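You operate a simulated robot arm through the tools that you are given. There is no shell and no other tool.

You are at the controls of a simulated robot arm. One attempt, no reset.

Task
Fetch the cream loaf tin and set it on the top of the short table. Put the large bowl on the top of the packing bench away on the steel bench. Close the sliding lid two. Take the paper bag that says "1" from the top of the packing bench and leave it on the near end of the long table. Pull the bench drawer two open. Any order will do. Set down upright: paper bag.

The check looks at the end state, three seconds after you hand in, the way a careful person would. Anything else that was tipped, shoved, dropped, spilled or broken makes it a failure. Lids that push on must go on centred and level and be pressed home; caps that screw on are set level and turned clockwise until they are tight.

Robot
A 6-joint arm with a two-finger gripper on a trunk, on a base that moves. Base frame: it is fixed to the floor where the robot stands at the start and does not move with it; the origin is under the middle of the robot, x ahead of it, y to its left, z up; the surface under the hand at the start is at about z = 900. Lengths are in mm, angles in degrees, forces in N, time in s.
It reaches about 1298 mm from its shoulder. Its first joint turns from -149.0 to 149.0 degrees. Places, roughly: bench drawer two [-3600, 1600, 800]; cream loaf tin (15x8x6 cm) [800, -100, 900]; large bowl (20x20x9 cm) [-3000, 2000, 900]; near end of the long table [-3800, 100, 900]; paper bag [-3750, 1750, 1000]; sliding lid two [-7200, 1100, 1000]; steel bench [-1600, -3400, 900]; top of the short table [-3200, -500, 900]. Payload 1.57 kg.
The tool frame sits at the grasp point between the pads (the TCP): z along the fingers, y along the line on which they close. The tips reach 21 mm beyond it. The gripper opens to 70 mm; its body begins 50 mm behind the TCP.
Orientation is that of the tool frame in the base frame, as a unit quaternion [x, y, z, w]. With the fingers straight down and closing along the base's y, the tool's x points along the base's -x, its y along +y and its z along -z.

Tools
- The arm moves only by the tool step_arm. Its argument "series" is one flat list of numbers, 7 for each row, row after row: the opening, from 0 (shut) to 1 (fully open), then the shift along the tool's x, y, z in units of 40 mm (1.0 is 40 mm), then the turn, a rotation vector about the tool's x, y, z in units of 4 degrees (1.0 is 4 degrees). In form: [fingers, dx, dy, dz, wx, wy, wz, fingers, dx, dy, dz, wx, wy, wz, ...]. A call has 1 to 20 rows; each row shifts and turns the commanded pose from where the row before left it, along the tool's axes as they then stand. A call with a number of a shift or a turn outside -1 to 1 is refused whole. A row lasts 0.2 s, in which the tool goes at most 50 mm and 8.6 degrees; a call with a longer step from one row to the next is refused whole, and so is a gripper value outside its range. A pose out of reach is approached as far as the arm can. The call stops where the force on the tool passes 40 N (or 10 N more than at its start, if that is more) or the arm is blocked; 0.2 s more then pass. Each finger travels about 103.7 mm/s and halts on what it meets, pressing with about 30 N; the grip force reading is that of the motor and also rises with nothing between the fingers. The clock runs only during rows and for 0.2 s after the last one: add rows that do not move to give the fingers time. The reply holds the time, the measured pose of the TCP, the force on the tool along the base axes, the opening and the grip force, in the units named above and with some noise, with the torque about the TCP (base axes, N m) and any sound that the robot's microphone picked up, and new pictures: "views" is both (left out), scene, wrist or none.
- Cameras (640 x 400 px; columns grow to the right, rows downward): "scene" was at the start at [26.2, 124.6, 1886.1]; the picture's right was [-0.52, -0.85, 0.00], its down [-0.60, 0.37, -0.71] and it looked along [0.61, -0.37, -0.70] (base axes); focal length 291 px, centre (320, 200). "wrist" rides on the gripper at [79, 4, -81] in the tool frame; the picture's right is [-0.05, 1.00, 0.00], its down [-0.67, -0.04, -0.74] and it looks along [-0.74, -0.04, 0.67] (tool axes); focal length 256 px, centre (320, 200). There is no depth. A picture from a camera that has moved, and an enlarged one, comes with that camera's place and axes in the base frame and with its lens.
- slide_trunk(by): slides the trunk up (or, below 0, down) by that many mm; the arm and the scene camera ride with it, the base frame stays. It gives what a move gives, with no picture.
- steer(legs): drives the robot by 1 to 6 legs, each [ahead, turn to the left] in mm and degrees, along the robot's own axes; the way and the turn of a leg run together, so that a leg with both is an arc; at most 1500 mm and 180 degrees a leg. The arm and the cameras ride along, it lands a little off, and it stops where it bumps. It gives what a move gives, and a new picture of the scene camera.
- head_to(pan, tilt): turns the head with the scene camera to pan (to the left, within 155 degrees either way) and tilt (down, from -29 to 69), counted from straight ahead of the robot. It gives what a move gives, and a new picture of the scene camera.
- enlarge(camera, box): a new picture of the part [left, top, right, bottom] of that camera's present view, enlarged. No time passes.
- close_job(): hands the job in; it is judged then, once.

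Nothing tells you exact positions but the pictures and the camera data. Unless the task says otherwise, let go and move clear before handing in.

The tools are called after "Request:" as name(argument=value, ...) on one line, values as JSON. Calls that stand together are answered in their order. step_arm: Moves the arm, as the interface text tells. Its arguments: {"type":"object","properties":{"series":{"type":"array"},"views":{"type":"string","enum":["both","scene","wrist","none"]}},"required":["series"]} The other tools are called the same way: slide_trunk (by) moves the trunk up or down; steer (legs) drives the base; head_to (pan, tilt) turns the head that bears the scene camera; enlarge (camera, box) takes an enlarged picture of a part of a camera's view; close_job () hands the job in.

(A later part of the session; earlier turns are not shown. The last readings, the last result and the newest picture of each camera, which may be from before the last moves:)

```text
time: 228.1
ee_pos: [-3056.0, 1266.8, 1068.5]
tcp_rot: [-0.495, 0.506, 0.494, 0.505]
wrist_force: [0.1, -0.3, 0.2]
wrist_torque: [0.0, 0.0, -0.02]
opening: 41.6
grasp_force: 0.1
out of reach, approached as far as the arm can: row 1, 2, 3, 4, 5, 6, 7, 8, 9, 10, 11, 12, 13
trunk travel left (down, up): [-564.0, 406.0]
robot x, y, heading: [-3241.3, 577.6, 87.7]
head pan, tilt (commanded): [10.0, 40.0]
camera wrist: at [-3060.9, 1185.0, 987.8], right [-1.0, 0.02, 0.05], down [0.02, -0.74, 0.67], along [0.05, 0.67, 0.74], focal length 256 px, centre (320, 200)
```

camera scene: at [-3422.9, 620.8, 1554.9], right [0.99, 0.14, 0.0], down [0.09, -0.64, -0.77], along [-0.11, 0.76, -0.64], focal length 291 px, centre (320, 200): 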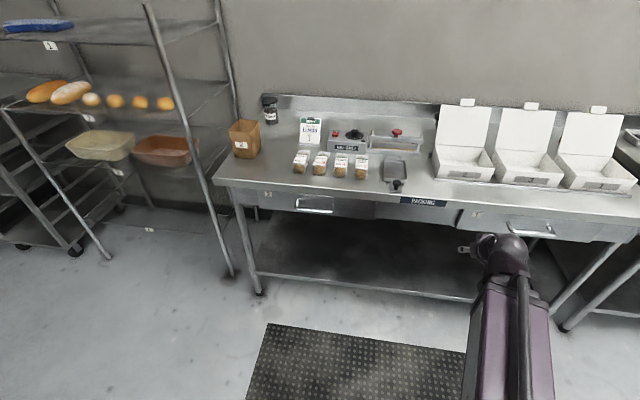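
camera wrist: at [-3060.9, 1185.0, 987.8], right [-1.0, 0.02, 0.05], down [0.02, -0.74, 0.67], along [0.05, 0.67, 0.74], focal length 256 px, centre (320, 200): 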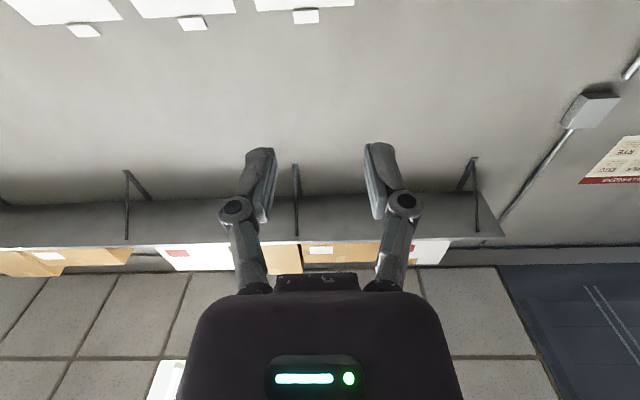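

The fingers now point straight ahead. Next I roll the hand 90° so the jaws close vertically around the bar.

Request:
step_arm(series=[0.6, 0, 0, 0, 0, 0, -1, 0.6, 0, 0, 0, 0, 0, -1, 0.6, 0, 0, 0, 0, 0, -1, 0.6, 0, 0, 0, 0, 0, -1, 0.6, 0, 0, 0, 0, 0, -1, 0.6, 0, 0, 0, 0, 0, -1, 0.6, 0, 0, 0, 0, 0, -1, 0.6, 0, 0, 0, 0, 0, -1, 0.6, 0, 0, 0, 0, 0, -1, 0.6, 0, 0, 0, 0, 0, -1, 0.6, 0, 0, 0, 0, 0, -1, 0.6, 0, 0, 0, 0, 0, -1, 0.6, 0, 0, 0, 0, 0, -1, 0.6, 0, 0, 0, 0, 0, -1, 0.6, 0, 0, 0, 0, 0, -1, 0.6, 0, 0, 0, 0, 0, -1, 0.6, 0, 0, 0, 0, 0, -1, 0.6, 0, 0, 0, 0, 0, -1, 0.6, 0, 0, 0, 0, 0, -1, 0.6, 0, 0, 0, 0, 0, -1], views="none")

Request:
step_arm(series=[0.6, 0, 0, 0, 0, 0, -1, 0.6, 0, 0, 0, 0, 0, -1, 0.6, 0, 0, 0, 0, 0, -0.5])

```text
time: 232.3
ee_pos: [-3055.1, 1267.4, 1069.0]
tcp_rot: [0.705, -0.07, -0.053, -0.704]
wrist_force: [-0.2, -0.9, 0.6]
wrist_torque: [-0.01, 0.04, 0.03]
opening: 42.1
grasp_force: 0.1
trunk travel left (down, up): [-564.0, 406.0]
robot x, y, heading: [-3240.6, 575.9, 87.6]
head pan, tilt (commanded): [10.0, 40.0]
```

```text
time: 233.1
ee_pos: [-3061.9, 1268.8, 1061.7]
tcp_rot: [0.721, -0.016, 0.006, -0.692]
wrist_force: [0.1, 0.4, 0.1]
wrist_torque: [-0.03, 0.01, -0.02]
opening: 41.9
grasp_force: 0.0
out of reach, approached as far as the arm can: row 2, 3
trunk travel left (down, up): [-564.0, 406.0]
robot x, y, heading: [-3240.1, 572.1, 87.9]
head pan, tilt (commanded): [10.0, 40.0]
camera scene: at [-3423.0, 620.8, 1554.9], right [0.99, 0.14, 0.0], down [0.09, -0.64, -0.77], along [-0.11, 0.76, -0.64], focal length 291 px, centre (320, 200)
camera wrist: at [-2984.5, 1185.7, 1057.8], right [-0.07, -0.04, -1.0], down [-0.69, -0.72, 0.07], along [-0.72, 0.69, 0.02], focal length 256 px, centre (320, 200)
```

scene: 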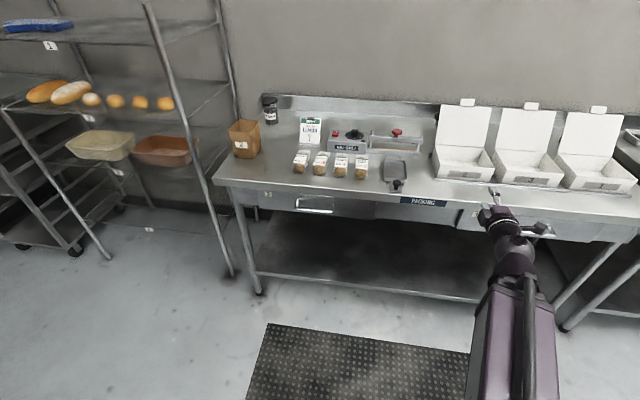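
wrist: 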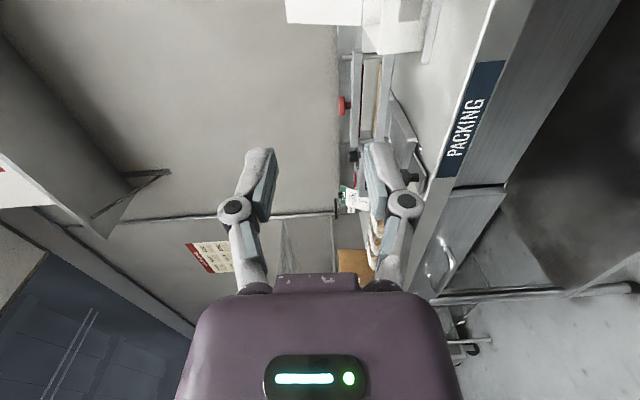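

The hand is horizontal with vertical jaws. I lower to handle height and move left toward the handle.

Request:
slide_trunk(by=-250)

Request:
step_arm(series=[0.6, -0.9, 0, 0, 0, 0, 0, 0.6, -0.9, 0, 0, 0, 0, 0, 0.6, -0.9, 0, 0, 0, 0, 0, 0.6, -0.9, 0, 0, 0, 0, 0, 0.6, -0.9, 0, 0, 0, 0, 0, 0.6, -0.9, 0, 0, 0, 0, 0, 0.6, -0.9, 0, 0, 0, 0, 0, 0.6, -0.9, 0, 0, 0, 0, 0])

```text
time: 235.7
ee_pos: [-3062.2, 1270.2, 810.5]
tcp_rot: [0.721, -0.015, 0.005, -0.693]
wrist_force: [0.2, 0.2, 1.2]
wrist_torque: [0.02, 0.02, 0.03]
opening: 42.1
grasp_force: 0.1
trunk travel left (down, up): [-314.0, 656.0]
robot x, y, heading: [-3240.1, 578.5, 87.9]
head pan, tilt (commanded): [10.0, 40.0]
```

```text
time: 237.4
ee_pos: [-3325.5, 1302.7, 796.9]
tcp_rot: [0.738, -0.109, -0.097, -0.659]
wrist_force: [1.3, 0.8, 2.0]
wrist_torque: [-0.12, 0.02, 0.06]
opening: 42.3
grasp_force: 0.1
out of reach, approached as far as the arm can: row 1, 2, 3, 4, 5, 6
trunk travel left (down, up): [-314.0, 656.0]
robot x, y, heading: [-3240.9, 575.7, 87.7]
head pan, tilt (commanded): [10.0, 40.0]
camera scene: at [-3422.7, 620.8, 1305.0], right [0.99, 0.14, 0.0], down [0.09, -0.64, -0.77], along [-0.11, 0.76, -0.64], focal length 291 px, centre (320, 200)
camera wrist: at [-3249.8, 1219.4, 778.8], right [-0.34, -0.1, -0.93], down [-0.63, -0.71, 0.31], along [-0.7, 0.69, 0.18], focal length 256 px, centre (320, 200)
```

scene: 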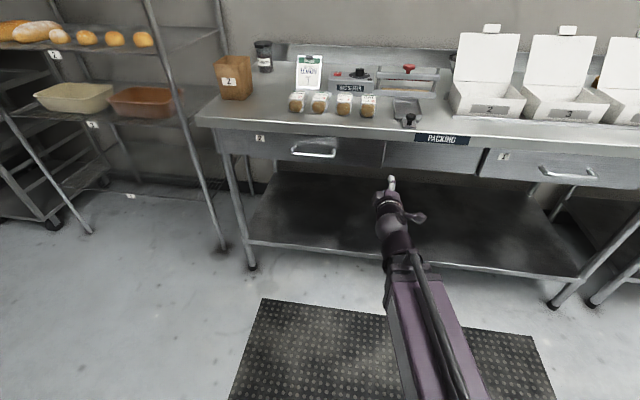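
wrist: 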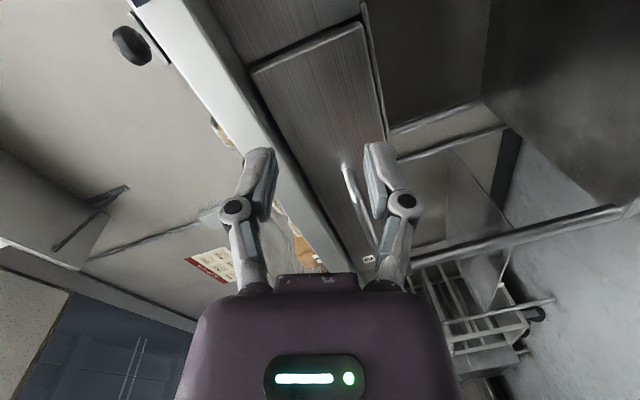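

Rolling that far runs into a wrist limit. A better way: fingers closed and pitched 45° down-forward, hooked through the sloped U-handle from above. I reorient accordingly.

Request:
step_arm(series=[0.3, 0, 0, 0, -0.307, 0.413, 0.878, 0.2, 0, 0, 0, -0.307, 0.413, 0.878, 0.1, 0, 0, 0, -0.307, 0.413, 0.878, 0, 0, 0, 0, -0.307, 0.413, 0.878, 0, 0, 0, 0, -0.307, 0.413, 0.878, 0, 0, 0, 0, -0.307, 0.413, 0.878, 0, 0, 0, 0, -0.307, 0.413, 0.878, 0, 0, 0, 0, -0.307, 0.413, 0.878, 0, 0, 0, 0, -0.307, 0.413, 0.878, 0, 0, 0, 0, -0.307, 0.413, 0.878, 0, 0, 0, 0, -0.307, 0.413, 0.878, 0, 0, 0, 0, -0.307, 0.413, 0.878, 0, 0, 0, 0, -0.307, 0.413, 0.878, 0, 0, 0, 0, -0.307, 0.413, 0.878, 0, 0, 0, 0, -0.307, 0.413, 0.878, 0, 0, 0, 0, -0.307, 0.413, 0.878, 0, 0, 0, 0, -0.307, 0.413, 0.878, 0, 0, 0, 0, -0.307, 0.413, 0.878, 0, 0, 0, 0, -0.307, 0.413, 0.878, 0, 0, 0, 0, -0.307, 0.413, 0.878])

```text
time: 241.7
ee_pos: [-3320.0, 1302.4, 702.0]
tcp_rot: [0.673, -0.602, -0.198, -0.382]
wrist_force: [-0.2, 0.0, -0.2]
wrist_torque: [0.02, -0.02, -0.02]
opening: 0.1
grasp_force: 29.2
out of reach, approached as far as the arm can: row 1, 2, 3, 4, 5, 6, 7, 8, 9, 10, 11, 12, 13, 14, 15, 16, 17, 18, 19, 20
trunk travel left (down, up): [-314.0, 656.0]
robot x, y, heading: [-3242.9, 577.1, 87.8]
head pan, tilt (commanded): [10.0, 40.0]
camera scene: at [-3423.0, 620.8, 1304.9], right [0.99, 0.14, 0.0], down [0.09, -0.64, -0.77], along [-0.11, 0.76, -0.64], focal length 291 px, centre (320, 200)
camera wrist: at [-3323.4, 1189.2, 692.5], right [-0.97, 0.05, -0.24], down [-0.24, -0.12, 0.96], along [0.02, 0.99, 0.13], focal length 256 px, centre (320, 200)
```

scene: 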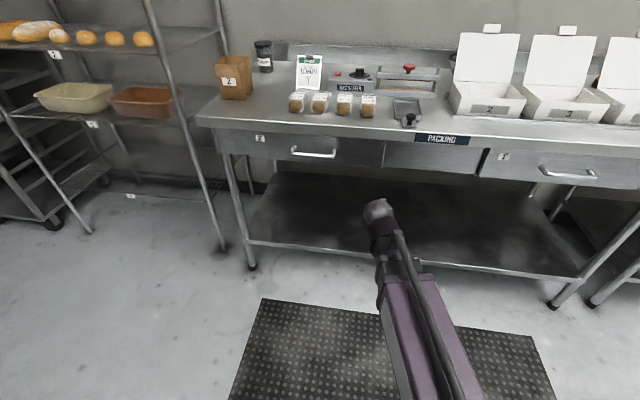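
wrist: 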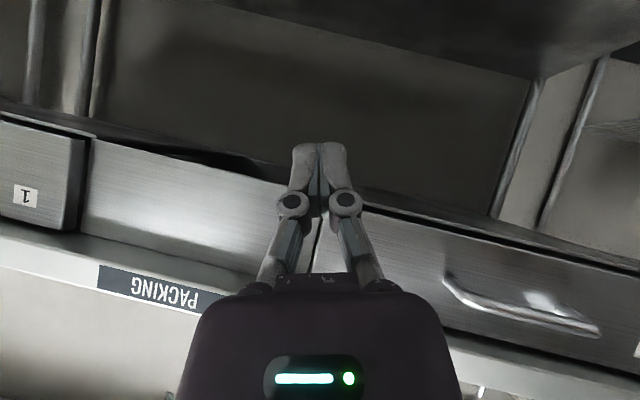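

It turns out the arm moves only in its own plane, and all height comes from the trunk. I fix the residual roll now, with matching offsets.

Request:
step_arm(series=[0, 0.064, 0.024, 0.055, -0.73, 0.245, 0.7, 0, 0.064, 0.024, 0.055, -0.73, 0.245, 0.7, 0, 0.064, 0.024, 0.055, -0.73, 0.245, 0.7, 0, 0.064, 0.024, 0.055, -0.73, 0.245, 0.7], views="wrist")

```text
time: 242.7
ee_pos: [-3321.8, 1302.7, 686.4]
tcp_rot: [-0.652, 0.654, 0.271, 0.27]
wrist_force: [0.0, 0.0, 0.5]
wrist_torque: [0.0, 0.02, 0.03]
opening: 0.2
grasp_force: 28.9
trunk travel left (down, up): [-314.0, 656.0]
robot x, y, heading: [-3245.1, 577.0, 87.9]
head pan, tilt (commanded): [10.0, 40.0]
camera wrist: at [-3324.4, 1188.5, 687.0], right [-1.0, 0.04, 0.04], down [0.04, -0.06, 1.0], along [0.04, 1.0, 0.05], focal length 256 px, centre (320, 200)
```

wrist: 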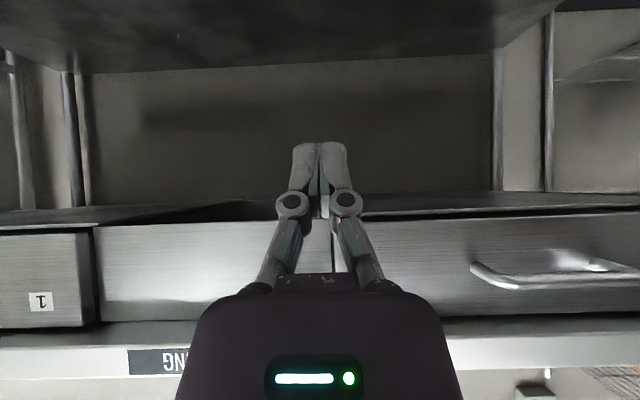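

Orientation is now exactly 45° down-forward, facing the bench squarely. I shift left until the handle is straight ahead.

Request:
step_arm(series=[0, 0, 1, 0, 0, 0, 0, 0, 0, 1, 0, 0, 0, 0, 0, 0, 1, 0, 0, 0, 0, 0, 0, 1, 0, 0, 0, 0, 0, 0, 1, 0, 0, 0, 0, 0, 0, 1, 0, 0, 0, 0])

Request:
enlarge(camera="wrist", box=[220, 130, 440, 340])

```text
time: 244.1
ee_pos: [-3562.4, 1301.5, 687.2]
tcp_rot: [-0.653, 0.654, 0.271, 0.27]
wrist_force: [0.5, 0.5, 0.2]
wrist_torque: [0.0, 0.0, -0.02]
opening: 0.0
grasp_force: 28.8
trunk travel left (down, up): [-314.0, 656.0]
robot x, y, heading: [-3246.1, 577.3, 88.0]
head pan, tilt (commanded): [10.0, 40.0]
camera scene: at [-3422.8, 620.9, 1305.0], right [0.99, 0.14, 0.0], down [0.09, -0.64, -0.77], along [-0.11, 0.76, -0.64], focal length 291 px, centre (320, 200)
camera wrist: at [-3564.9, 1188.0, 687.1], right [-1.0, 0.04, 0.04], down [0.04, -0.06, 1.0], along [0.04, 1.0, 0.05], focal length 256 px, centre (320, 200)
```

scene: 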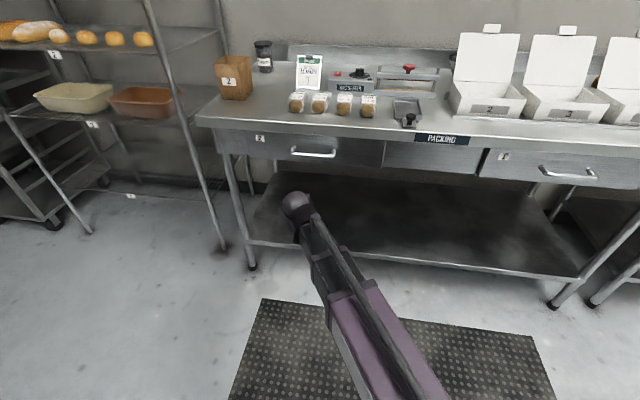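
wrist: 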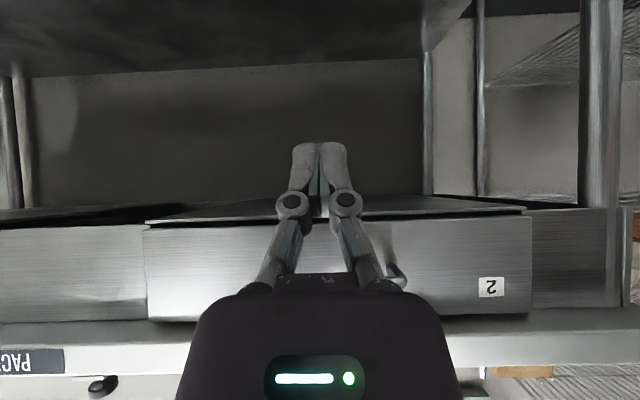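

```text
1.90 times, centred on (330, 235) of wrist
camera zoom: at [-3564.9, 1188.0, 687.1], right [-1.0, 0.04, 0.04], down [0.04, -0.06, 1.0], along [0.04, 1.0, 0.05], focal length 488 px, centre (301, 133)
```

zoom: 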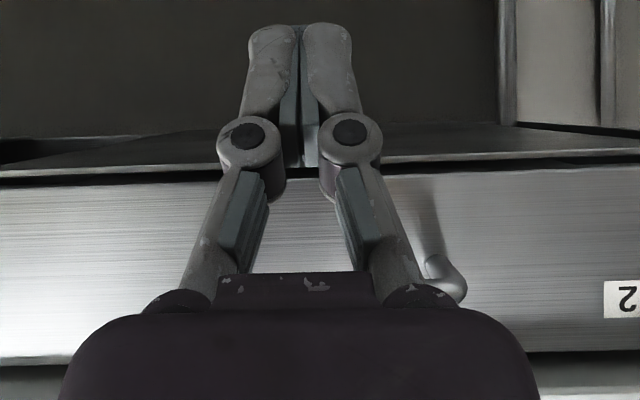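

The gripper hides the handle from here, so I raise the trunk until the handle appears above the gripper in the upside-down wrist view.

Request:
slide_trunk(by=160)

Request:
step_arm(series=[0, 0, 0, 0, 0, 0, 0], views="both")

Request:
enlarge(camera="wrist", box=[220, 80, 440, 220])

```text
time: 245.9
ee_pos: [-3560.9, 1301.3, 847.9]
tcp_rot: [-0.653, 0.654, 0.271, 0.269]
wrist_force: [-0.4, 0.2, 0.6]
wrist_torque: [0.01, 0.01, 0.0]
opening: 0.3
grasp_force: 28.6
trunk travel left (down, up): [-474.0, 496.0]
robot x, y, heading: [-3239.1, 576.7, 88.1]
head pan, tilt (commanded): [10.0, 40.0]
```

```text
time: 246.3
ee_pos: [-3561.2, 1302.3, 847.0]
tcp_rot: [-0.653, 0.654, 0.271, 0.269]
wrist_force: [-0.2, 0.3, 0.0]
wrist_torque: [-0.01, -0.01, 0.02]
opening: 0.0
grasp_force: 29.1
trunk travel left (down, up): [-474.0, 496.0]
robot x, y, heading: [-3241.4, 573.4, 88.1]
head pan, tilt (commanded): [10.0, 40.0]
camera scene: at [-3423.0, 620.8, 1464.9], right [0.99, 0.14, 0.0], down [0.09, -0.64, -0.77], along [-0.11, 0.76, -0.64], focal length 291 px, centre (320, 200)
camera wrist: at [-3564.4, 1187.9, 847.0], right [-1.0, 0.04, 0.04], down [0.04, -0.06, 1.0], along [0.04, 1.0, 0.05], focal length 256 px, centre (320, 200)
```

scene: 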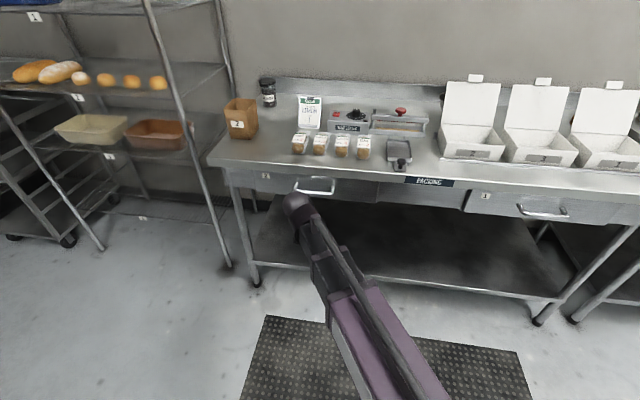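
wrist: 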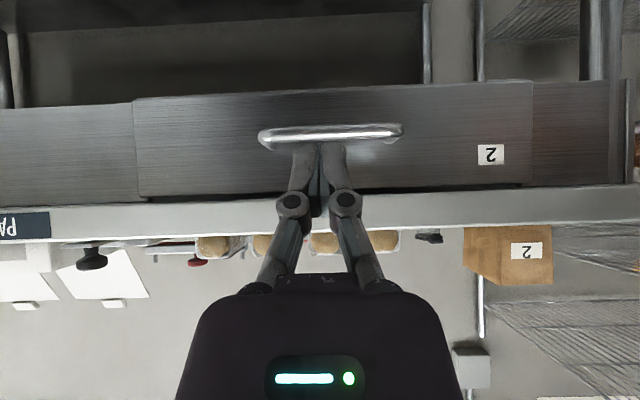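

```text
2.86 times, centred on (330, 150) of wrist
camera zoom: at [-3564.4, 1187.9, 847.0], right [-1.0, 0.04, 0.04], down [0.04, -0.06, 1.0], along [0.04, 1.0, 0.05], focal length 731 px, centre (291, 343)
```

zoom: 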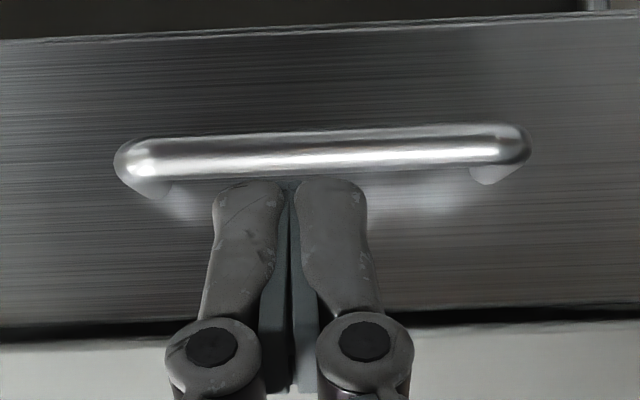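

Very clear now: the bar centre is at about (-3568, 1466, 792), the drawer face at y≈1503 and the apron bottom at z≈853. A jaw grip along the 45° direction fits the gap best, so I'll try rolling the hand +90° about the finger axis.

Request:
step_arm(series=[0, 0, 0, 0, 0, 0, 1, 0, 0, 0, 0, 0, 0, 1, 0, 0, 0, 0, 0, 0, 1, 0, 0, 0, 0, 0, 0, 1, 0, 0, 0, 0, 0, 0, 1, 0, 0, 0, 0, 0, 0, 1, 0, 0, 0, 0, 0, 0, 1, 0, 0, 0, 0, 0, 0, 1, 0, 0, 0, 0, 0, 0, 1, 0, 0, 0, 0, 0, 0, 1, 0, 0, 0, 0, 0, 0, 1, 0, 0, 0, 0, 0, 0, 1, 0, 0, 0, 0, 0, 0, 1, 0, 0, 0, 0, 0, 0, 1, 0, 0, 0, 0, 0, 0, 1, 0, 0, 0, 0, 0, 0, 1, 0, 0, 0, 0, 0, 0, 1, 0, 0, 0, 0, 0, 0, 1, 0, 0, 0, 0, 0, 0, 1, 0, 0, 0, 0, 0, 0, 1], views="wrist")

```text
time: 250.5
ee_pos: [-3560.5, 1301.0, 846.6]
tcp_rot: [-0.079, 0.92, 0.382, 0.032]
wrist_force: [0.4, -0.1, -0.1]
wrist_torque: [0.0, 0.05, -0.02]
opening: 0.4
grasp_force: 29.0
trunk travel left (down, up): [-474.0, 496.0]
robot x, y, heading: [-3244.5, 574.6, 88.0]
head pan, tilt (commanded): [10.0, 40.0]
camera wrist: at [-3638.5, 1237.1, 896.5], right [-0.12, 0.7, 0.7], down [0.66, -0.47, 0.58], along [0.74, 0.53, -0.41], focal length 256 px, centre (320, 200)
```

wrist: 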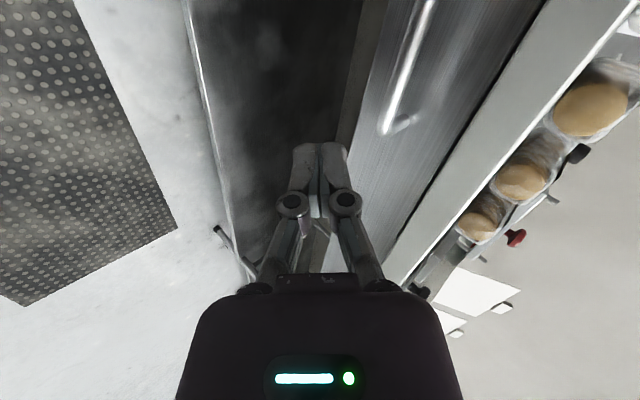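

Rolling this way works without limits. I finish the roll, then pitch to horizontal about the wrist point so that the height stays consistent.

Request:
step_arm(series=[0.2, 0, 0, 0, 0, 0, 1, 0.3, 0, 0, 0, 0, 0, 1, 0.5, 0, 0, 0, 0, 0, 0.5, 0.5, 0, 0.326, -0.0115, -1, 0, 0, 0.5, 0, 0.326, -0.0115, -1, 0, 0, 0.5, 0, 0.326, -0.0115, -1, 0, 0, 0.5, 0, 0.326, -0.0115, -1, 0, 0, 0.5, 0, 0.326, -0.0115, -1, 0, 0, 0.5, 0, 0.326, -0.0115, -1, 0, 0, 0.5, 0, 0.326, -0.0115, -1, 0, 0, 0.5, 0, 0.326, -0.0115, -1, 0, 0, 0.5, 0, 0.326, -0.0115, -1, 0, 0, 0.5, 0, 0.326, -0.0115, -1, 0, 0, 0.5, 0, 0.326, -0.0115, -1, 0, 0, 0.5, 0, 0.082, -0.003, -0.25, 0, 0])

```text
time: 253.7
ee_pos: [-3556.0, 1359.4, 967.7]
tcp_rot: [-0.015, 0.726, 0.687, 0.008]
wrist_force: [-0.4, -0.3, 0.8]
wrist_torque: [-0.02, 0.02, -0.01]
opening: 35.0
grasp_force: 0.1
out of reach, approached as far as the arm can: row 14
trunk travel left (down, up): [-474.0, 496.0]
robot x, y, heading: [-3238.7, 574.6, 87.8]
head pan, tilt (commanded): [10.0, 40.0]
camera scene: at [-3423.0, 620.8, 1464.9], right [0.99, 0.14, 0.0], down [0.09, -0.64, -0.77], along [-0.11, 0.76, -0.64], focal length 291 px, centre (320, 200)
camera wrist: at [-3633.7, 1276.7, 973.2], right [0.02, 0.06, 1.0], down [0.67, -0.74, 0.03], along [0.74, 0.67, -0.05], focal length 256 px, centre (320, 200)
```

scene: 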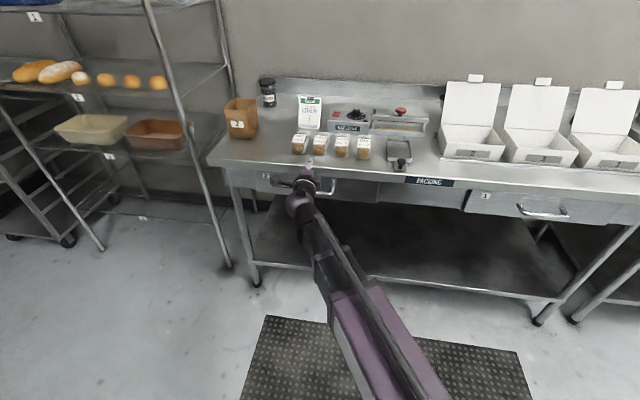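
wrist: 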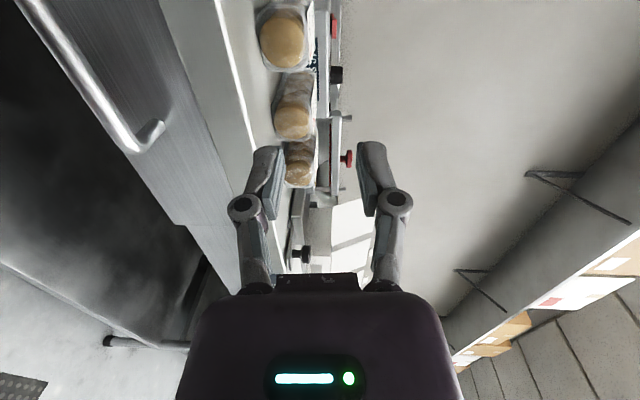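

The fingers are nearly horizontal (3° down) with jaws vertical. I lower to handle height.

Request:
slide_trunk(by=-175)

Request:
step_arm(series=[0.5, 0, 0, 0, 0, 0, 0])

Request:
enlarge(camera="wrist", box=[180, 60, 440, 260])

```text
time: 255.6
ee_pos: [-3556.2, 1358.1, 792.5]
tcp_rot: [-0.013, 0.726, 0.687, 0.007]
wrist_force: [-0.2, 0.1, -0.6]
wrist_torque: [-0.01, -0.01, -0.03]
opening: 35.1
grasp_force: 0.1
trunk travel left (down, up): [-299.0, 671.0]
robot x, y, heading: [-3240.4, 577.1, 87.9]
head pan, tilt (commanded): [10.0, 40.0]
```

```text
time: 256.0
ee_pos: [-3555.1, 1358.9, 792.2]
tcp_rot: [-0.015, 0.727, 0.686, 0.008]
wrist_force: [0.0, 0.3, 0.2]
wrist_torque: [0.01, 0.02, -0.01]
opening: 35.1
grasp_force: 0.1
trunk travel left (down, up): [-299.0, 671.0]
robot x, y, heading: [-3241.4, 577.8, 87.8]
head pan, tilt (commanded): [10.0, 40.0]
camera scene: at [-3423.0, 620.8, 1289.9], right [0.99, 0.14, 0.0], down [0.09, -0.64, -0.77], along [-0.11, 0.76, -0.64], focal length 291 px, centre (320, 200)
camera wrist: at [-3633.8, 1276.6, 798.1], right [0.02, 0.06, 1.0], down [0.67, -0.74, 0.03], along [0.74, 0.67, -0.06], focal length 256 px, centre (320, 200)
```

scene: 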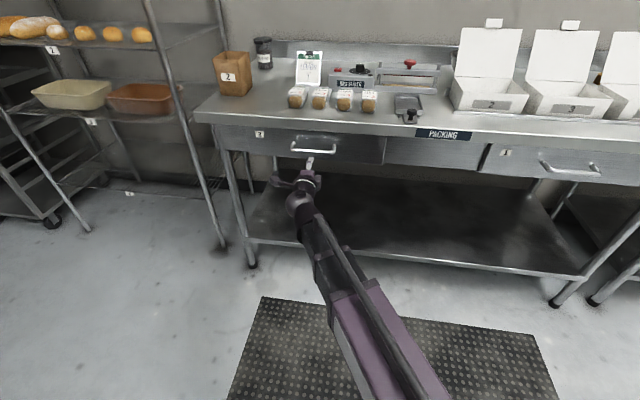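
wrist: 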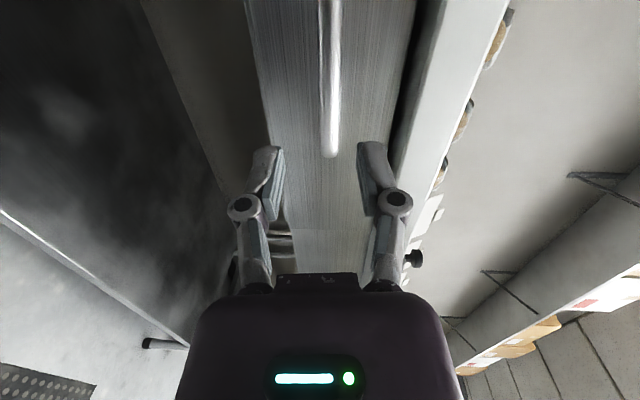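

```text
2.00 times, centred on (310, 160) of wrist
camera zoom: at [-3633.8, 1276.6, 798.1], right [0.02, 0.06, 1.0], down [0.67, -0.74, 0.03], along [0.74, 0.67, -0.06], focal length 512 px, centre (340, 280)
```

zoom: 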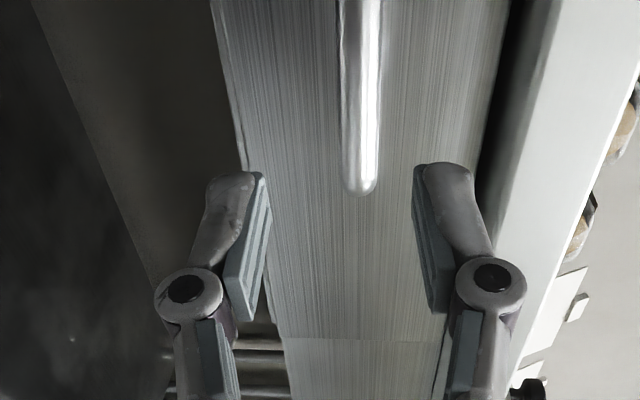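

The bar lies midway between the jaws in height, with its centre at z≈793. I advance toward it.

Request:
step_arm(series=[0.5, 0.04, 0.0139, 0.2494, 0, 0, 0, 0.5, 0.04, 0.0139, 0.2494, 0, 0, 0, 0.5, 0.04, 0.0139, 0.2494, 0, 0, 0, 0.5, 0.04, 0.0139, 0.2494, 0, 0, 0, 0.5, 0.04, 0.0139, 0.2494, 0, 0, 0, 0.5, 0.04, 0.0139, 0.2494, 0, 0, 0, 0.5, 0.04, 0.0139, 0.2494, 0, 0, 0])

Request:
enlarge(camera="wrist", box=[200, 60, 440, 260])

```text
time: 257.6
ee_pos: [-3568.4, 1428.1, 792.0]
tcp_rot: [-0.014, 0.727, 0.686, 0.008]
wrist_force: [0.5, 0.5, -0.1]
wrist_torque: [-0.01, 0.0, 0.01]
opening: 34.9
grasp_force: 0.0
trunk travel left (down, up): [-299.0, 671.0]
robot x, y, heading: [-3245.0, 575.9, 87.9]
head pan, tilt (commanded): [10.0, 40.0]
camera scene: at [-3423.0, 620.8, 1289.9], right [0.99, 0.14, 0.0], down [0.09, -0.64, -0.77], along [-0.11, 0.76, -0.64], focal length 291 px, centre (320, 200)
camera wrist: at [-3645.4, 1346.5, 798.1], right [0.02, 0.06, 1.0], down [0.67, -0.74, 0.03], along [0.74, 0.67, -0.06], focal length 256 px, centre (320, 200)
```

scene: 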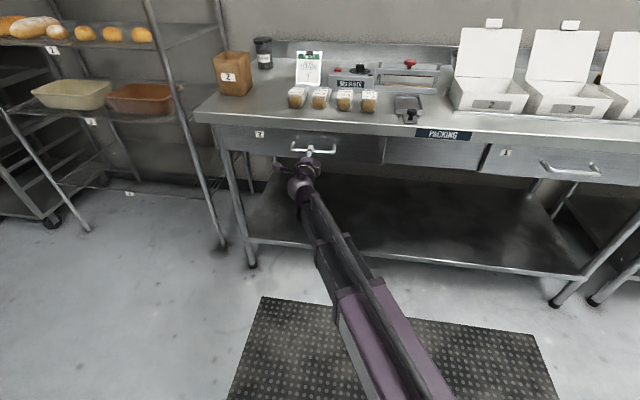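
wrist: 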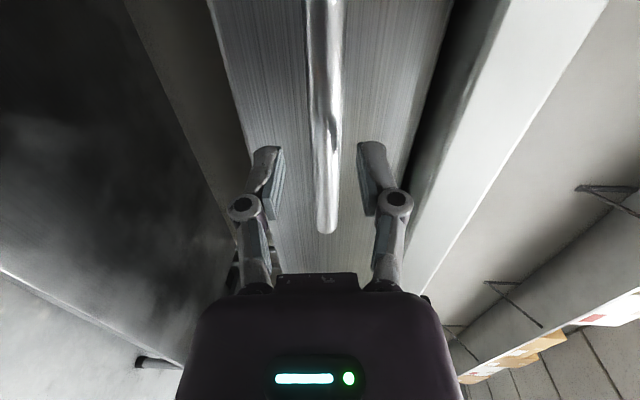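

```text
2.00 times, centred on (320, 160) of wrist
camera zoom: at [-3645.4, 1346.5, 798.1], right [0.02, 0.06, 1.0], down [0.67, -0.74, 0.03], along [0.74, 0.67, -0.06], focal length 512 px, centre (320, 280)
```

zoom: 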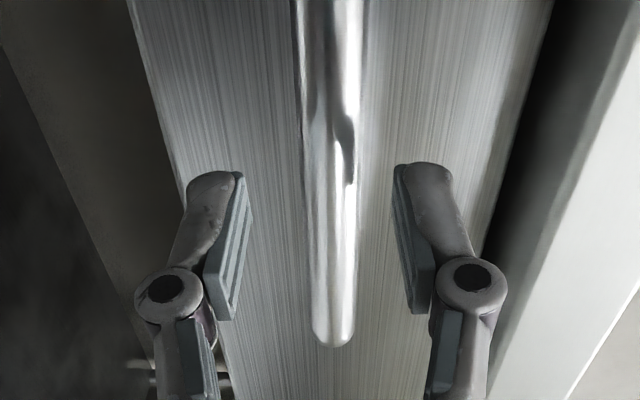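

Request:
step_arm(series=[0.5, 0.0, 0.0139, 0.2494, 0, 0, 0, 0.5, 0.0, 0.0139, 0.2494, 0, 0, 0, 0.5, 0.0, 0.0139, 0.2494, 0, 0, 0], views="wrist")

Request:
enlarge(camera="scene", box=[260, 120, 360, 200])

```text
time: 258.4
ee_pos: [-3568.1, 1458.8, 792.6]
tcp_rot: [-0.014, 0.726, 0.687, 0.007]
wrist_force: [0.4, -0.8, 0.7]
wrist_torque: [-0.02, 0.02, 0.01]
opening: 35.0
grasp_force: 0.0
trunk travel left (down, up): [-299.0, 671.0]
robot x, y, heading: [-3241.6, 580.6, 87.8]
head pan, tilt (commanded): [10.0, 40.0]
camera wrist: at [-3645.9, 1377.4, 798.2], right [0.02, 0.06, 1.0], down [0.67, -0.74, 0.03], along [0.74, 0.67, -0.05], focal length 256 px, centre (320, 200)
```

wrist: 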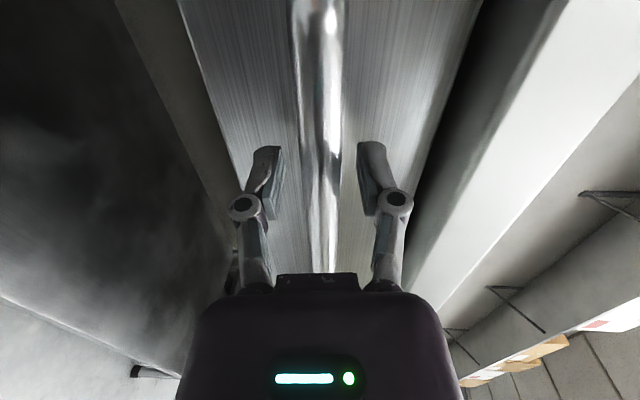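

```text
5.00 times, centred on (310, 160) of scene
camera zoom: at [-3423.0, 620.8, 1289.9], right [0.99, 0.14, 0.0], down [0.09, -0.64, -0.77], along [-0.11, 0.76, -0.64], focal length 1457 px, centre (370, 400)
```

zoom: 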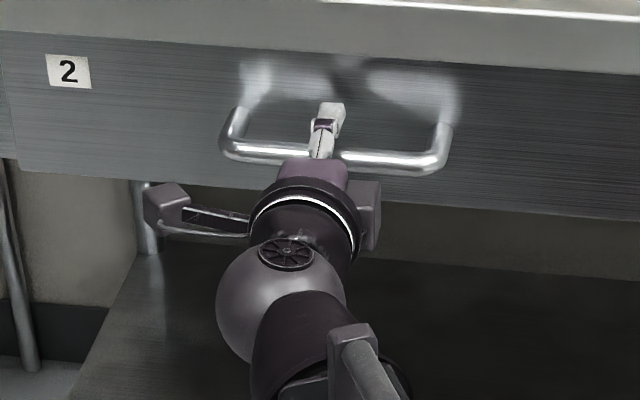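

The upper finger reaches over the bar. I close on it.

Request:
step_arm(series=[0.35, 0, 0, 0, 0, 0, 0, 0.2, 0, 0, 0, 0, 0, 0, 0.05, 0, 0, 0, 0, 0, 0, 0, 0, 0, 0, 0, 0, 0, 0, 0, 0, 0, 0, 0, 0], views="wrist")

```text
time: 259.6
ee_pos: [-3568.9, 1459.1, 793.6]
tcp_rot: [-0.014, 0.726, 0.687, 0.007]
wrist_force: [-0.9, 2.2, 10.4]
wrist_torque: [-0.03, 0.54, -0.12]
opening: 15.1
grasp_force: 33.1
trunk travel left (down, up): [-299.0, 671.0]
robot x, y, heading: [-3244.4, 577.7, 88.0]
head pan, tilt (commanded): [10.0, 40.0]
camera wrist: at [-3645.9, 1376.6, 799.0], right [0.02, 0.06, 1.0], down [0.67, -0.74, 0.03], along [0.74, 0.67, -0.05], focal length 256 px, centre (320, 200)
```

wrist: 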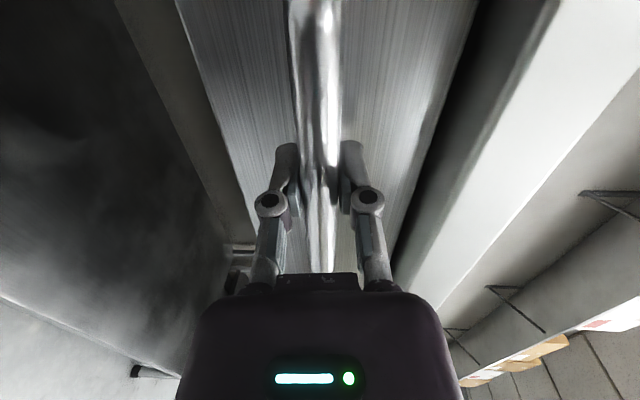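

The bar is gripped (15 mm). Now I pull straight back along -y.

Request:
step_arm(series=[0, 0.0055, -0.0278, -0.4988, 0, 0, 0, 0, 0.0055, -0.0278, -0.4988, 0, 0, 0, 0, 0.0055, -0.0278, -0.4988, 0, 0, 0], views="scene")

```text
time: 260.4
ee_pos: [-3569.4, 1396.0, 793.5]
tcp_rot: [-0.016, 0.726, 0.687, 0.007]
wrist_force: [-14.9, -0.9, 16.4]
wrist_torque: [-0.05, 0.46, -0.13]
opening: 14.9
grasp_force: 32.0
trunk travel left (down, up): [-299.0, 671.0]
robot x, y, heading: [-3241.0, 576.0, 87.9]
head pan, tilt (commanded): [10.0, 40.0]
camera scene: at [-3423.4, 619.3, 1290.0], right [0.99, 0.14, 0.0], down [0.09, -0.64, -0.77], along [-0.11, 0.76, -0.64], focal length 291 px, centre (320, 200)
```

scene: 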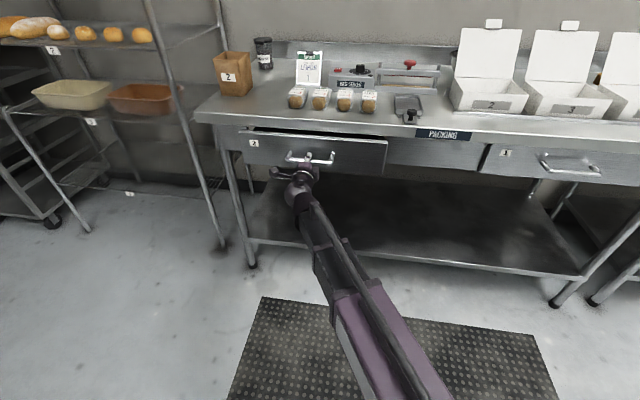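

The drawer is sliding out. I continue pulling, easing the small sideways force.

Request:
step_arm(series=[0, 0.04, -0.0278, -0.4988, 0, 0, 0, 0, 0.03, -0.0278, -0.4988, 0, 0, 0, 0, 0.01, -0.0278, -0.4988, 0, 0, 0, 0, 0.01, -0.0278, -0.4988, 0, 0, 0], views="scene")

```text
time: 261.4
ee_pos: [-3570.0, 1315.6, 794.2]
tcp_rot: [-0.016, 0.727, 0.686, 0.009]
wrist_force: [-11.4, -0.8, 26.1]
wrist_torque: [-0.08, 0.4, -0.49]
opening: 15.0
grasp_force: 31.4
trunk travel left (down, up): [-299.0, 671.0]
robot x, y, heading: [-3243.7, 574.6, 88.0]
head pan, tilt (commanded): [10.0, 40.0]
camera scene: at [-3422.8, 618.5, 1290.2], right [0.99, 0.14, 0.0], down [0.09, -0.64, -0.77], along [-0.11, 0.76, -0.64], focal length 291 px, centre (320, 200)
```

scene: 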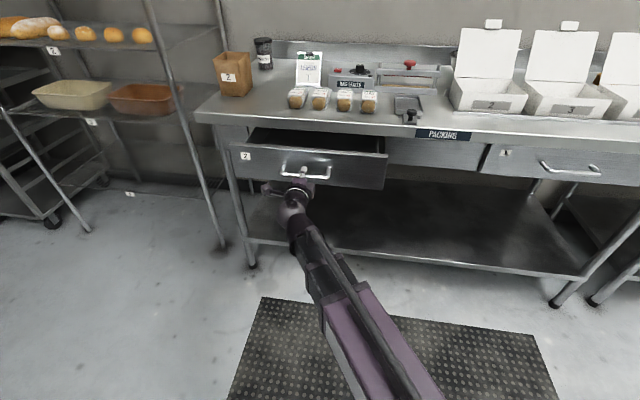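

Request:
slide_trunk(by=2)

Request:
step_arm(series=[0, 0.04, -0.0278, -0.4988, 0, 0, 0, 0, 0.03, -0.0278, -0.4988, 0, 0, 0, 0, 0.01, -0.0278, -0.4988, 0, 0, 0], views="scene")

```text
time: 262.0
ee_pos: [-3570.3, 1317.6, 792.9]
tcp_rot: [-0.016, 0.728, 0.685, 0.008]
wrist_force: [-6.6, -1.9, 4.3]
wrist_torque: [-0.08, 0.62, 0.63]
opening: 15.0
grasp_force: 31.6
trunk travel left (down, up): [-301.0, 669.0]
robot x, y, heading: [-3241.5, 576.2, 88.0]
head pan, tilt (commanded): [10.0, 40.0]
```

```text
time: 262.8
ee_pos: [-3571.4, 1258.5, 793.0]
tcp_rot: [-0.017, 0.73, 0.684, 0.011]
wrist_force: [7.0, -0.4, 7.0]
wrist_torque: [0.03, 0.54, 0.45]
opening: 14.8
grasp_force: 32.0
trunk travel left (down, up): [-301.0, 669.0]
robot x, y, heading: [-3244.1, 574.3, 88.4]
head pan, tilt (commanded): [10.0, 40.0]
camera scene: at [-3422.1, 620.2, 1292.1], right [0.99, 0.14, 0.0], down [0.09, -0.64, -0.77], along [-0.11, 0.76, -0.64], focal length 291 px, centre (320, 200)
```

scene: 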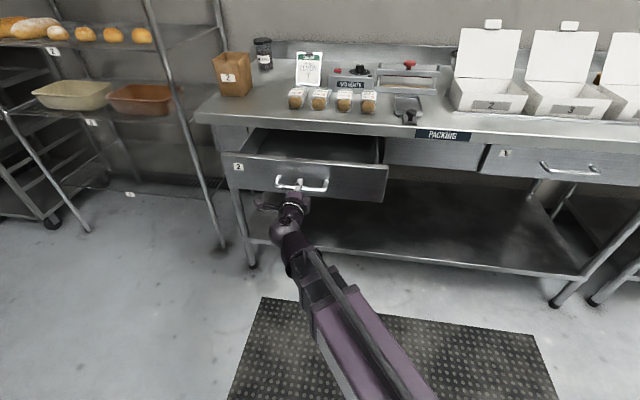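

200 mm out so far. I continue until it meets its stop.

Request:
step_arm(series=[0, 0.0, -0.0278, -0.4988, 0, 0, 0, 0, 0.0, -0.0278, -0.4988, 0, 0, 0, 0, 0.0, -0.0278, -0.4988, 0, 0, 0], views="scene")

```text
time: 263.6
ee_pos: [-3572.6, 1197.2, 793.9]
tcp_rot: [-0.022, 0.731, 0.681, 0.011]
wrist_force: [-6.2, -1.7, 28.0]
wrist_torque: [-0.1, 0.48, -0.1]
opening: 15.1
grasp_force: 31.9
out of reach, approached as far as the arm can: row 3
trunk travel left (down, up): [-301.0, 669.0]
robot x, y, heading: [-3239.0, 576.3, 87.9]
head pan, tilt (commanded): [10.0, 40.0]
camera scene: at [-3422.3, 618.8, 1292.4], right [0.99, 0.14, 0.0], down [0.09, -0.64, -0.77], along [-0.11, 0.76, -0.64], focal length 291 px, centre (320, 200)
```

scene: 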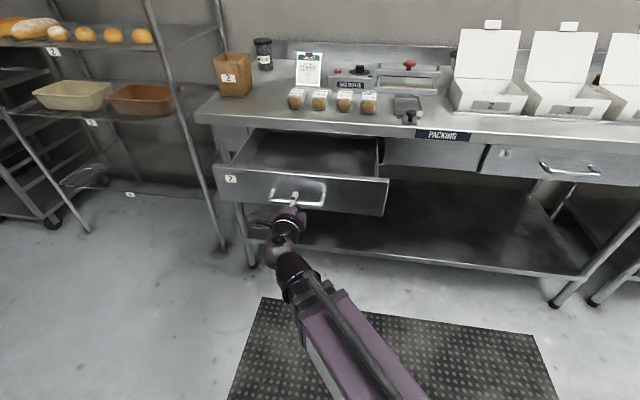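

262 mm out, and the arm is nearing its inward limit. I'll look down behind the robot to check the room for backing up.

Request:
head_to(pan=150, tilt=60)

Request:
head_to(pan=-150, tilt=60)

```text
time: 265.8
ee_pos: [-3572.0, 1197.1, 793.6]
tcp_rot: [-0.021, 0.731, 0.682, 0.012]
wrist_force: [-18.0, 1.7, 37.8]
wrist_torque: [-0.15, 0.39, -0.24]
opening: 15.4
grasp_force: 31.7
trunk travel left (down, up): [-301.0, 669.0]
robot x, y, heading: [-3240.2, 576.1, 87.5]
head pan, tilt (commanded): [150.0, 60.0]
camera scene: at [-3446.6, 477.5, 1265.1], right [-0.85, 0.53, 0.0], down [0.46, 0.73, -0.5], along [-0.27, -0.42, -0.87], focal length 291 px, centre (320, 200)
```

scene: 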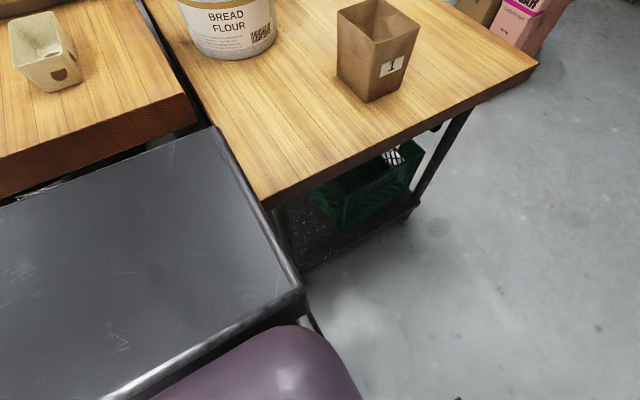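

```text
time: 269.9
ee_pos: [-3570.8, 1198.3, 793.7]
tcp_rot: [-0.021, 0.731, 0.682, 0.012]
wrist_force: [-15.8, -0.7, 36.6]
wrist_torque: [-0.13, 0.45, 0.01]
opening: 15.0
grasp_force: 31.8
trunk travel left (down, up): [-301.0, 669.0]
robot x, y, heading: [-3244.1, 578.1, 88.0]
head pan, tilt (commanded): [-150.0, 60.0]
camera scene: at [-3379.9, 475.0, 1265.0], right [-0.88, -0.47, 0.0], down [-0.41, 0.77, -0.5], along [0.23, -0.44, -0.87], focal length 291 px, centre (320, 200)
```

scene: 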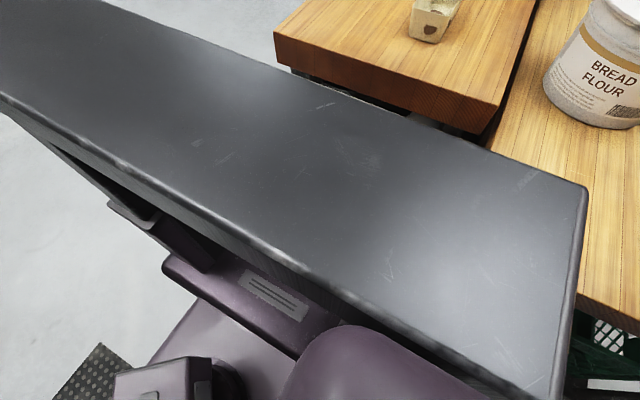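

Request:
head_to(pan=100, tilt=69)

Request:
head_to(pan=10, tilt=69)

```text
time: 273.4
ee_pos: [-3571.5, 1198.5, 793.8]
tcp_rot: [-0.02, 0.731, 0.682, 0.012]
wrist_force: [-14.7, 0.5, 37.5]
wrist_torque: [-0.11, 0.42, 0.01]
opening: 15.2
grasp_force: 32.0
trunk travel left (down, up): [-301.0, 669.0]
robot x, y, heading: [-3238.5, 575.3, 87.8]
head pan, tilt (commanded): [100.0, 68.8]
camera scene: at [-3466.4, 526.3, 1255.8], right [-0.14, 0.99, 0.0], down [0.92, 0.13, -0.36], along [-0.36, -0.05, -0.93], focal length 291 px, centre (320, 200)
```

scene: 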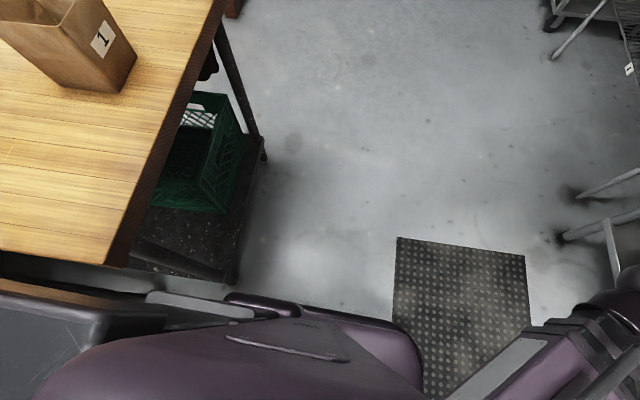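

```text
time: 275.0
ee_pos: [-3571.9, 1198.8, 794.3]
tcp_rot: [-0.02, 0.731, 0.682, 0.012]
wrist_force: [-13.1, 1.2, 37.0]
wrist_torque: [-0.12, 0.46, -0.13]
opening: 15.4
grasp_force: 32.4
trunk travel left (down, up): [-301.0, 669.0]
robot x, y, heading: [-3242.8, 579.5, 87.9]
head pan, tilt (commanded): [10.0, 68.8]
camera scene: at [-3418.7, 589.4, 1256.0], right [0.99, 0.14, 0.0], down [0.13, -0.92, -0.36], along [-0.05, 0.36, -0.93], focal length 291 px, centre (320, 200)
```

scene: 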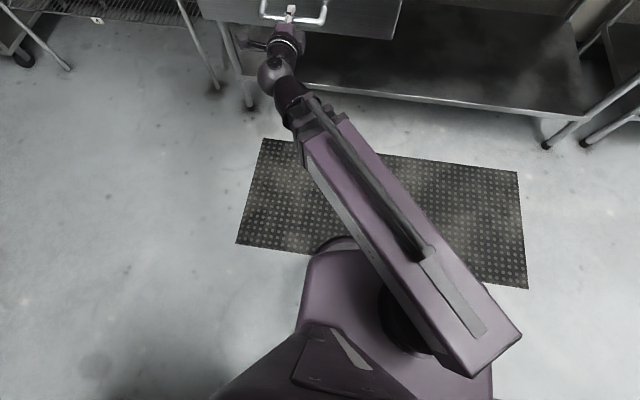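

There is little room to reverse next to the long table. I'll ease the vertical load with the trunk and try a bit more arm pull, to see whether the drawer's stop is near.

Request:
slide_trunk(by=3)

Request:
step_arm(series=[0, 0.0, -0.02, -0.35, 0, 0, 0, 0, 0.0, -0.02, -0.35, 0, 0, 0], views="scene")

```text
time: 275.6
ee_pos: [-3570.9, 1198.3, 794.5]
tcp_rot: [-0.02, 0.733, 0.68, 0.011]
wrist_force: [-6.2, -1.0, -2.5]
wrist_torque: [-0.05, 0.66, 0.69]
opening: 15.2
grasp_force: 32.0
trunk travel left (down, up): [-304.0, 666.0]
robot x, y, heading: [-3244.0, 576.5, 88.0]
head pan, tilt (commanded): [10.0, 68.8]
```

```text
time: 276.2
ee_pos: [-3570.9, 1172.2, 794.3]
tcp_rot: [-0.021, 0.733, 0.68, 0.012]
wrist_force: [-6.6, -0.5, -7.4]
wrist_torque: [0.06, 0.59, 0.86]
opening: 15.1
grasp_force: 32.0
trunk travel left (down, up): [-304.0, 666.0]
robot x, y, heading: [-3240.1, 578.8, 87.8]
head pan, tilt (commanded): [10.0, 68.8]
camera scene: at [-3419.6, 592.3, 1258.6], right [0.99, 0.14, 0.0], down [0.13, -0.92, -0.36], along [-0.05, 0.36, -0.93], focal length 291 px, centre (320, 200)
```

scene: 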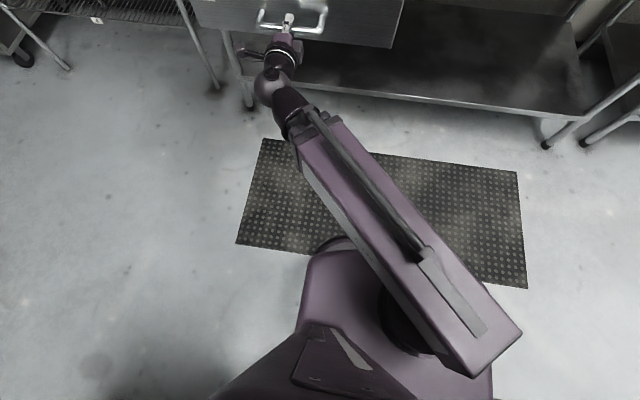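

It keeps moving freely and in reach. I continue.

Request:
step_arm(series=[0, 0.0, -0.02, -0.35, 0, 0, 0, 0, 0.0, -0.02, -0.35, 0, 0, 0, 0, 0.0, -0.02, -0.35, 0, 0, 0], views="scene")

```text
time: 277.0
ee_pos: [-3590.0, 1152.1, 793.6]
tcp_rot: [-0.021, 0.734, 0.678, 0.014]
wrist_force: [20.5, -2.0, -6.5]
wrist_torque: [0.03, 0.49, 0.14]
opening: 15.6
grasp_force: 32.2
out of reach, approached as far as the arm can: row 1, 2, 3
trunk travel left (down, up): [-304.0, 666.0]
robot x, y, heading: [-3245.4, 576.7, 88.1]
head pan, tilt (commanded): [10.0, 68.8]
camera scene: at [-3417.8, 592.2, 1259.0], right [0.99, 0.14, 0.0], down [0.13, -0.92, -0.36], along [-0.05, 0.36, -0.93], focal length 291 px, centre (320, 200)
```

scene: 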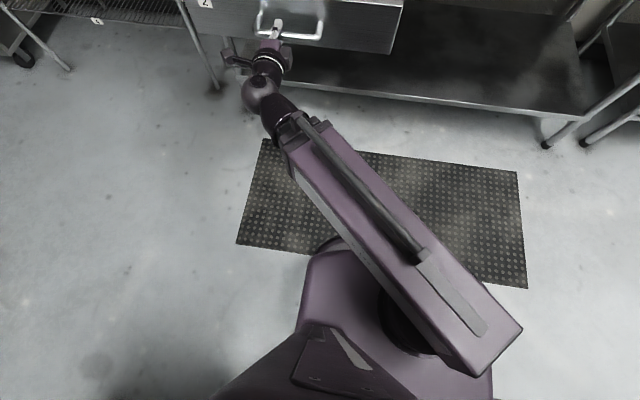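

Request:
head_to(pan=15, tilt=45)

Request:
enlarge(camera="scene", box=[220, 100, 460, 260])

```text
time: 277.8
ee_pos: [-3591.1, 1151.9, 793.8]
tcp_rot: [-0.021, 0.735, 0.678, 0.014]
wrist_force: [16.5, -0.6, -3.8]
wrist_torque: [0.03, 0.51, -0.28]
opening: 15.3
grasp_force: 32.1
trunk travel left (down, up): [-304.0, 666.0]
robot x, y, heading: [-3242.3, 578.2, 87.7]
head pan, tilt (commanded): [15.0, 45.0]
camera scene: at [-3428.3, 616.0, 1287.8], right [0.97, 0.22, 0.0], down [0.16, -0.69, -0.71], along [-0.16, 0.69, -0.71], focal length 291 px, centre (320, 200)
```

scene: 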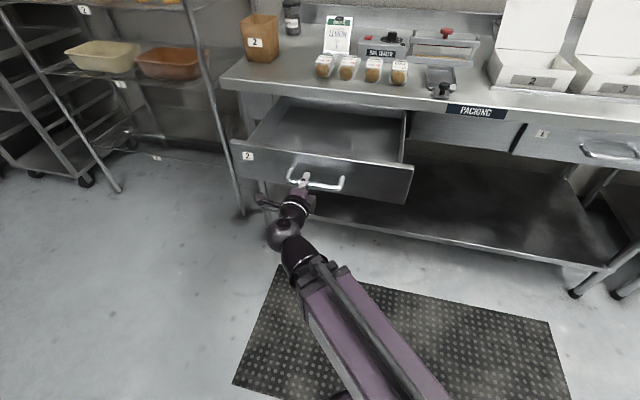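

```text
2.50 times, centred on (340, 180) of scene
camera zoom: at [-3428.3, 616.0, 1287.8], right [0.97, 0.22, 0.0], down [0.16, -0.69, -0.71], along [-0.16, 0.69, -0.71], focal length 728 px, centre (270, 250)
```

zoom: 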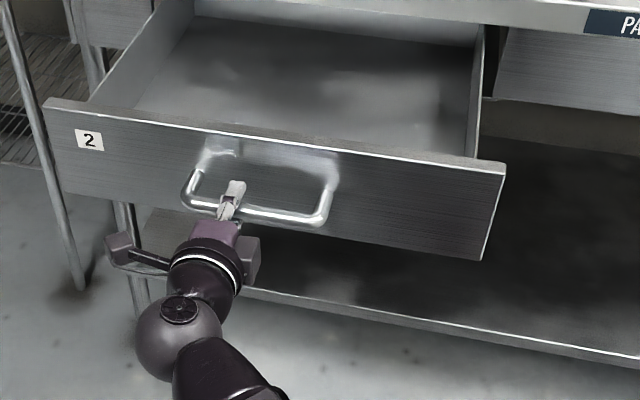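

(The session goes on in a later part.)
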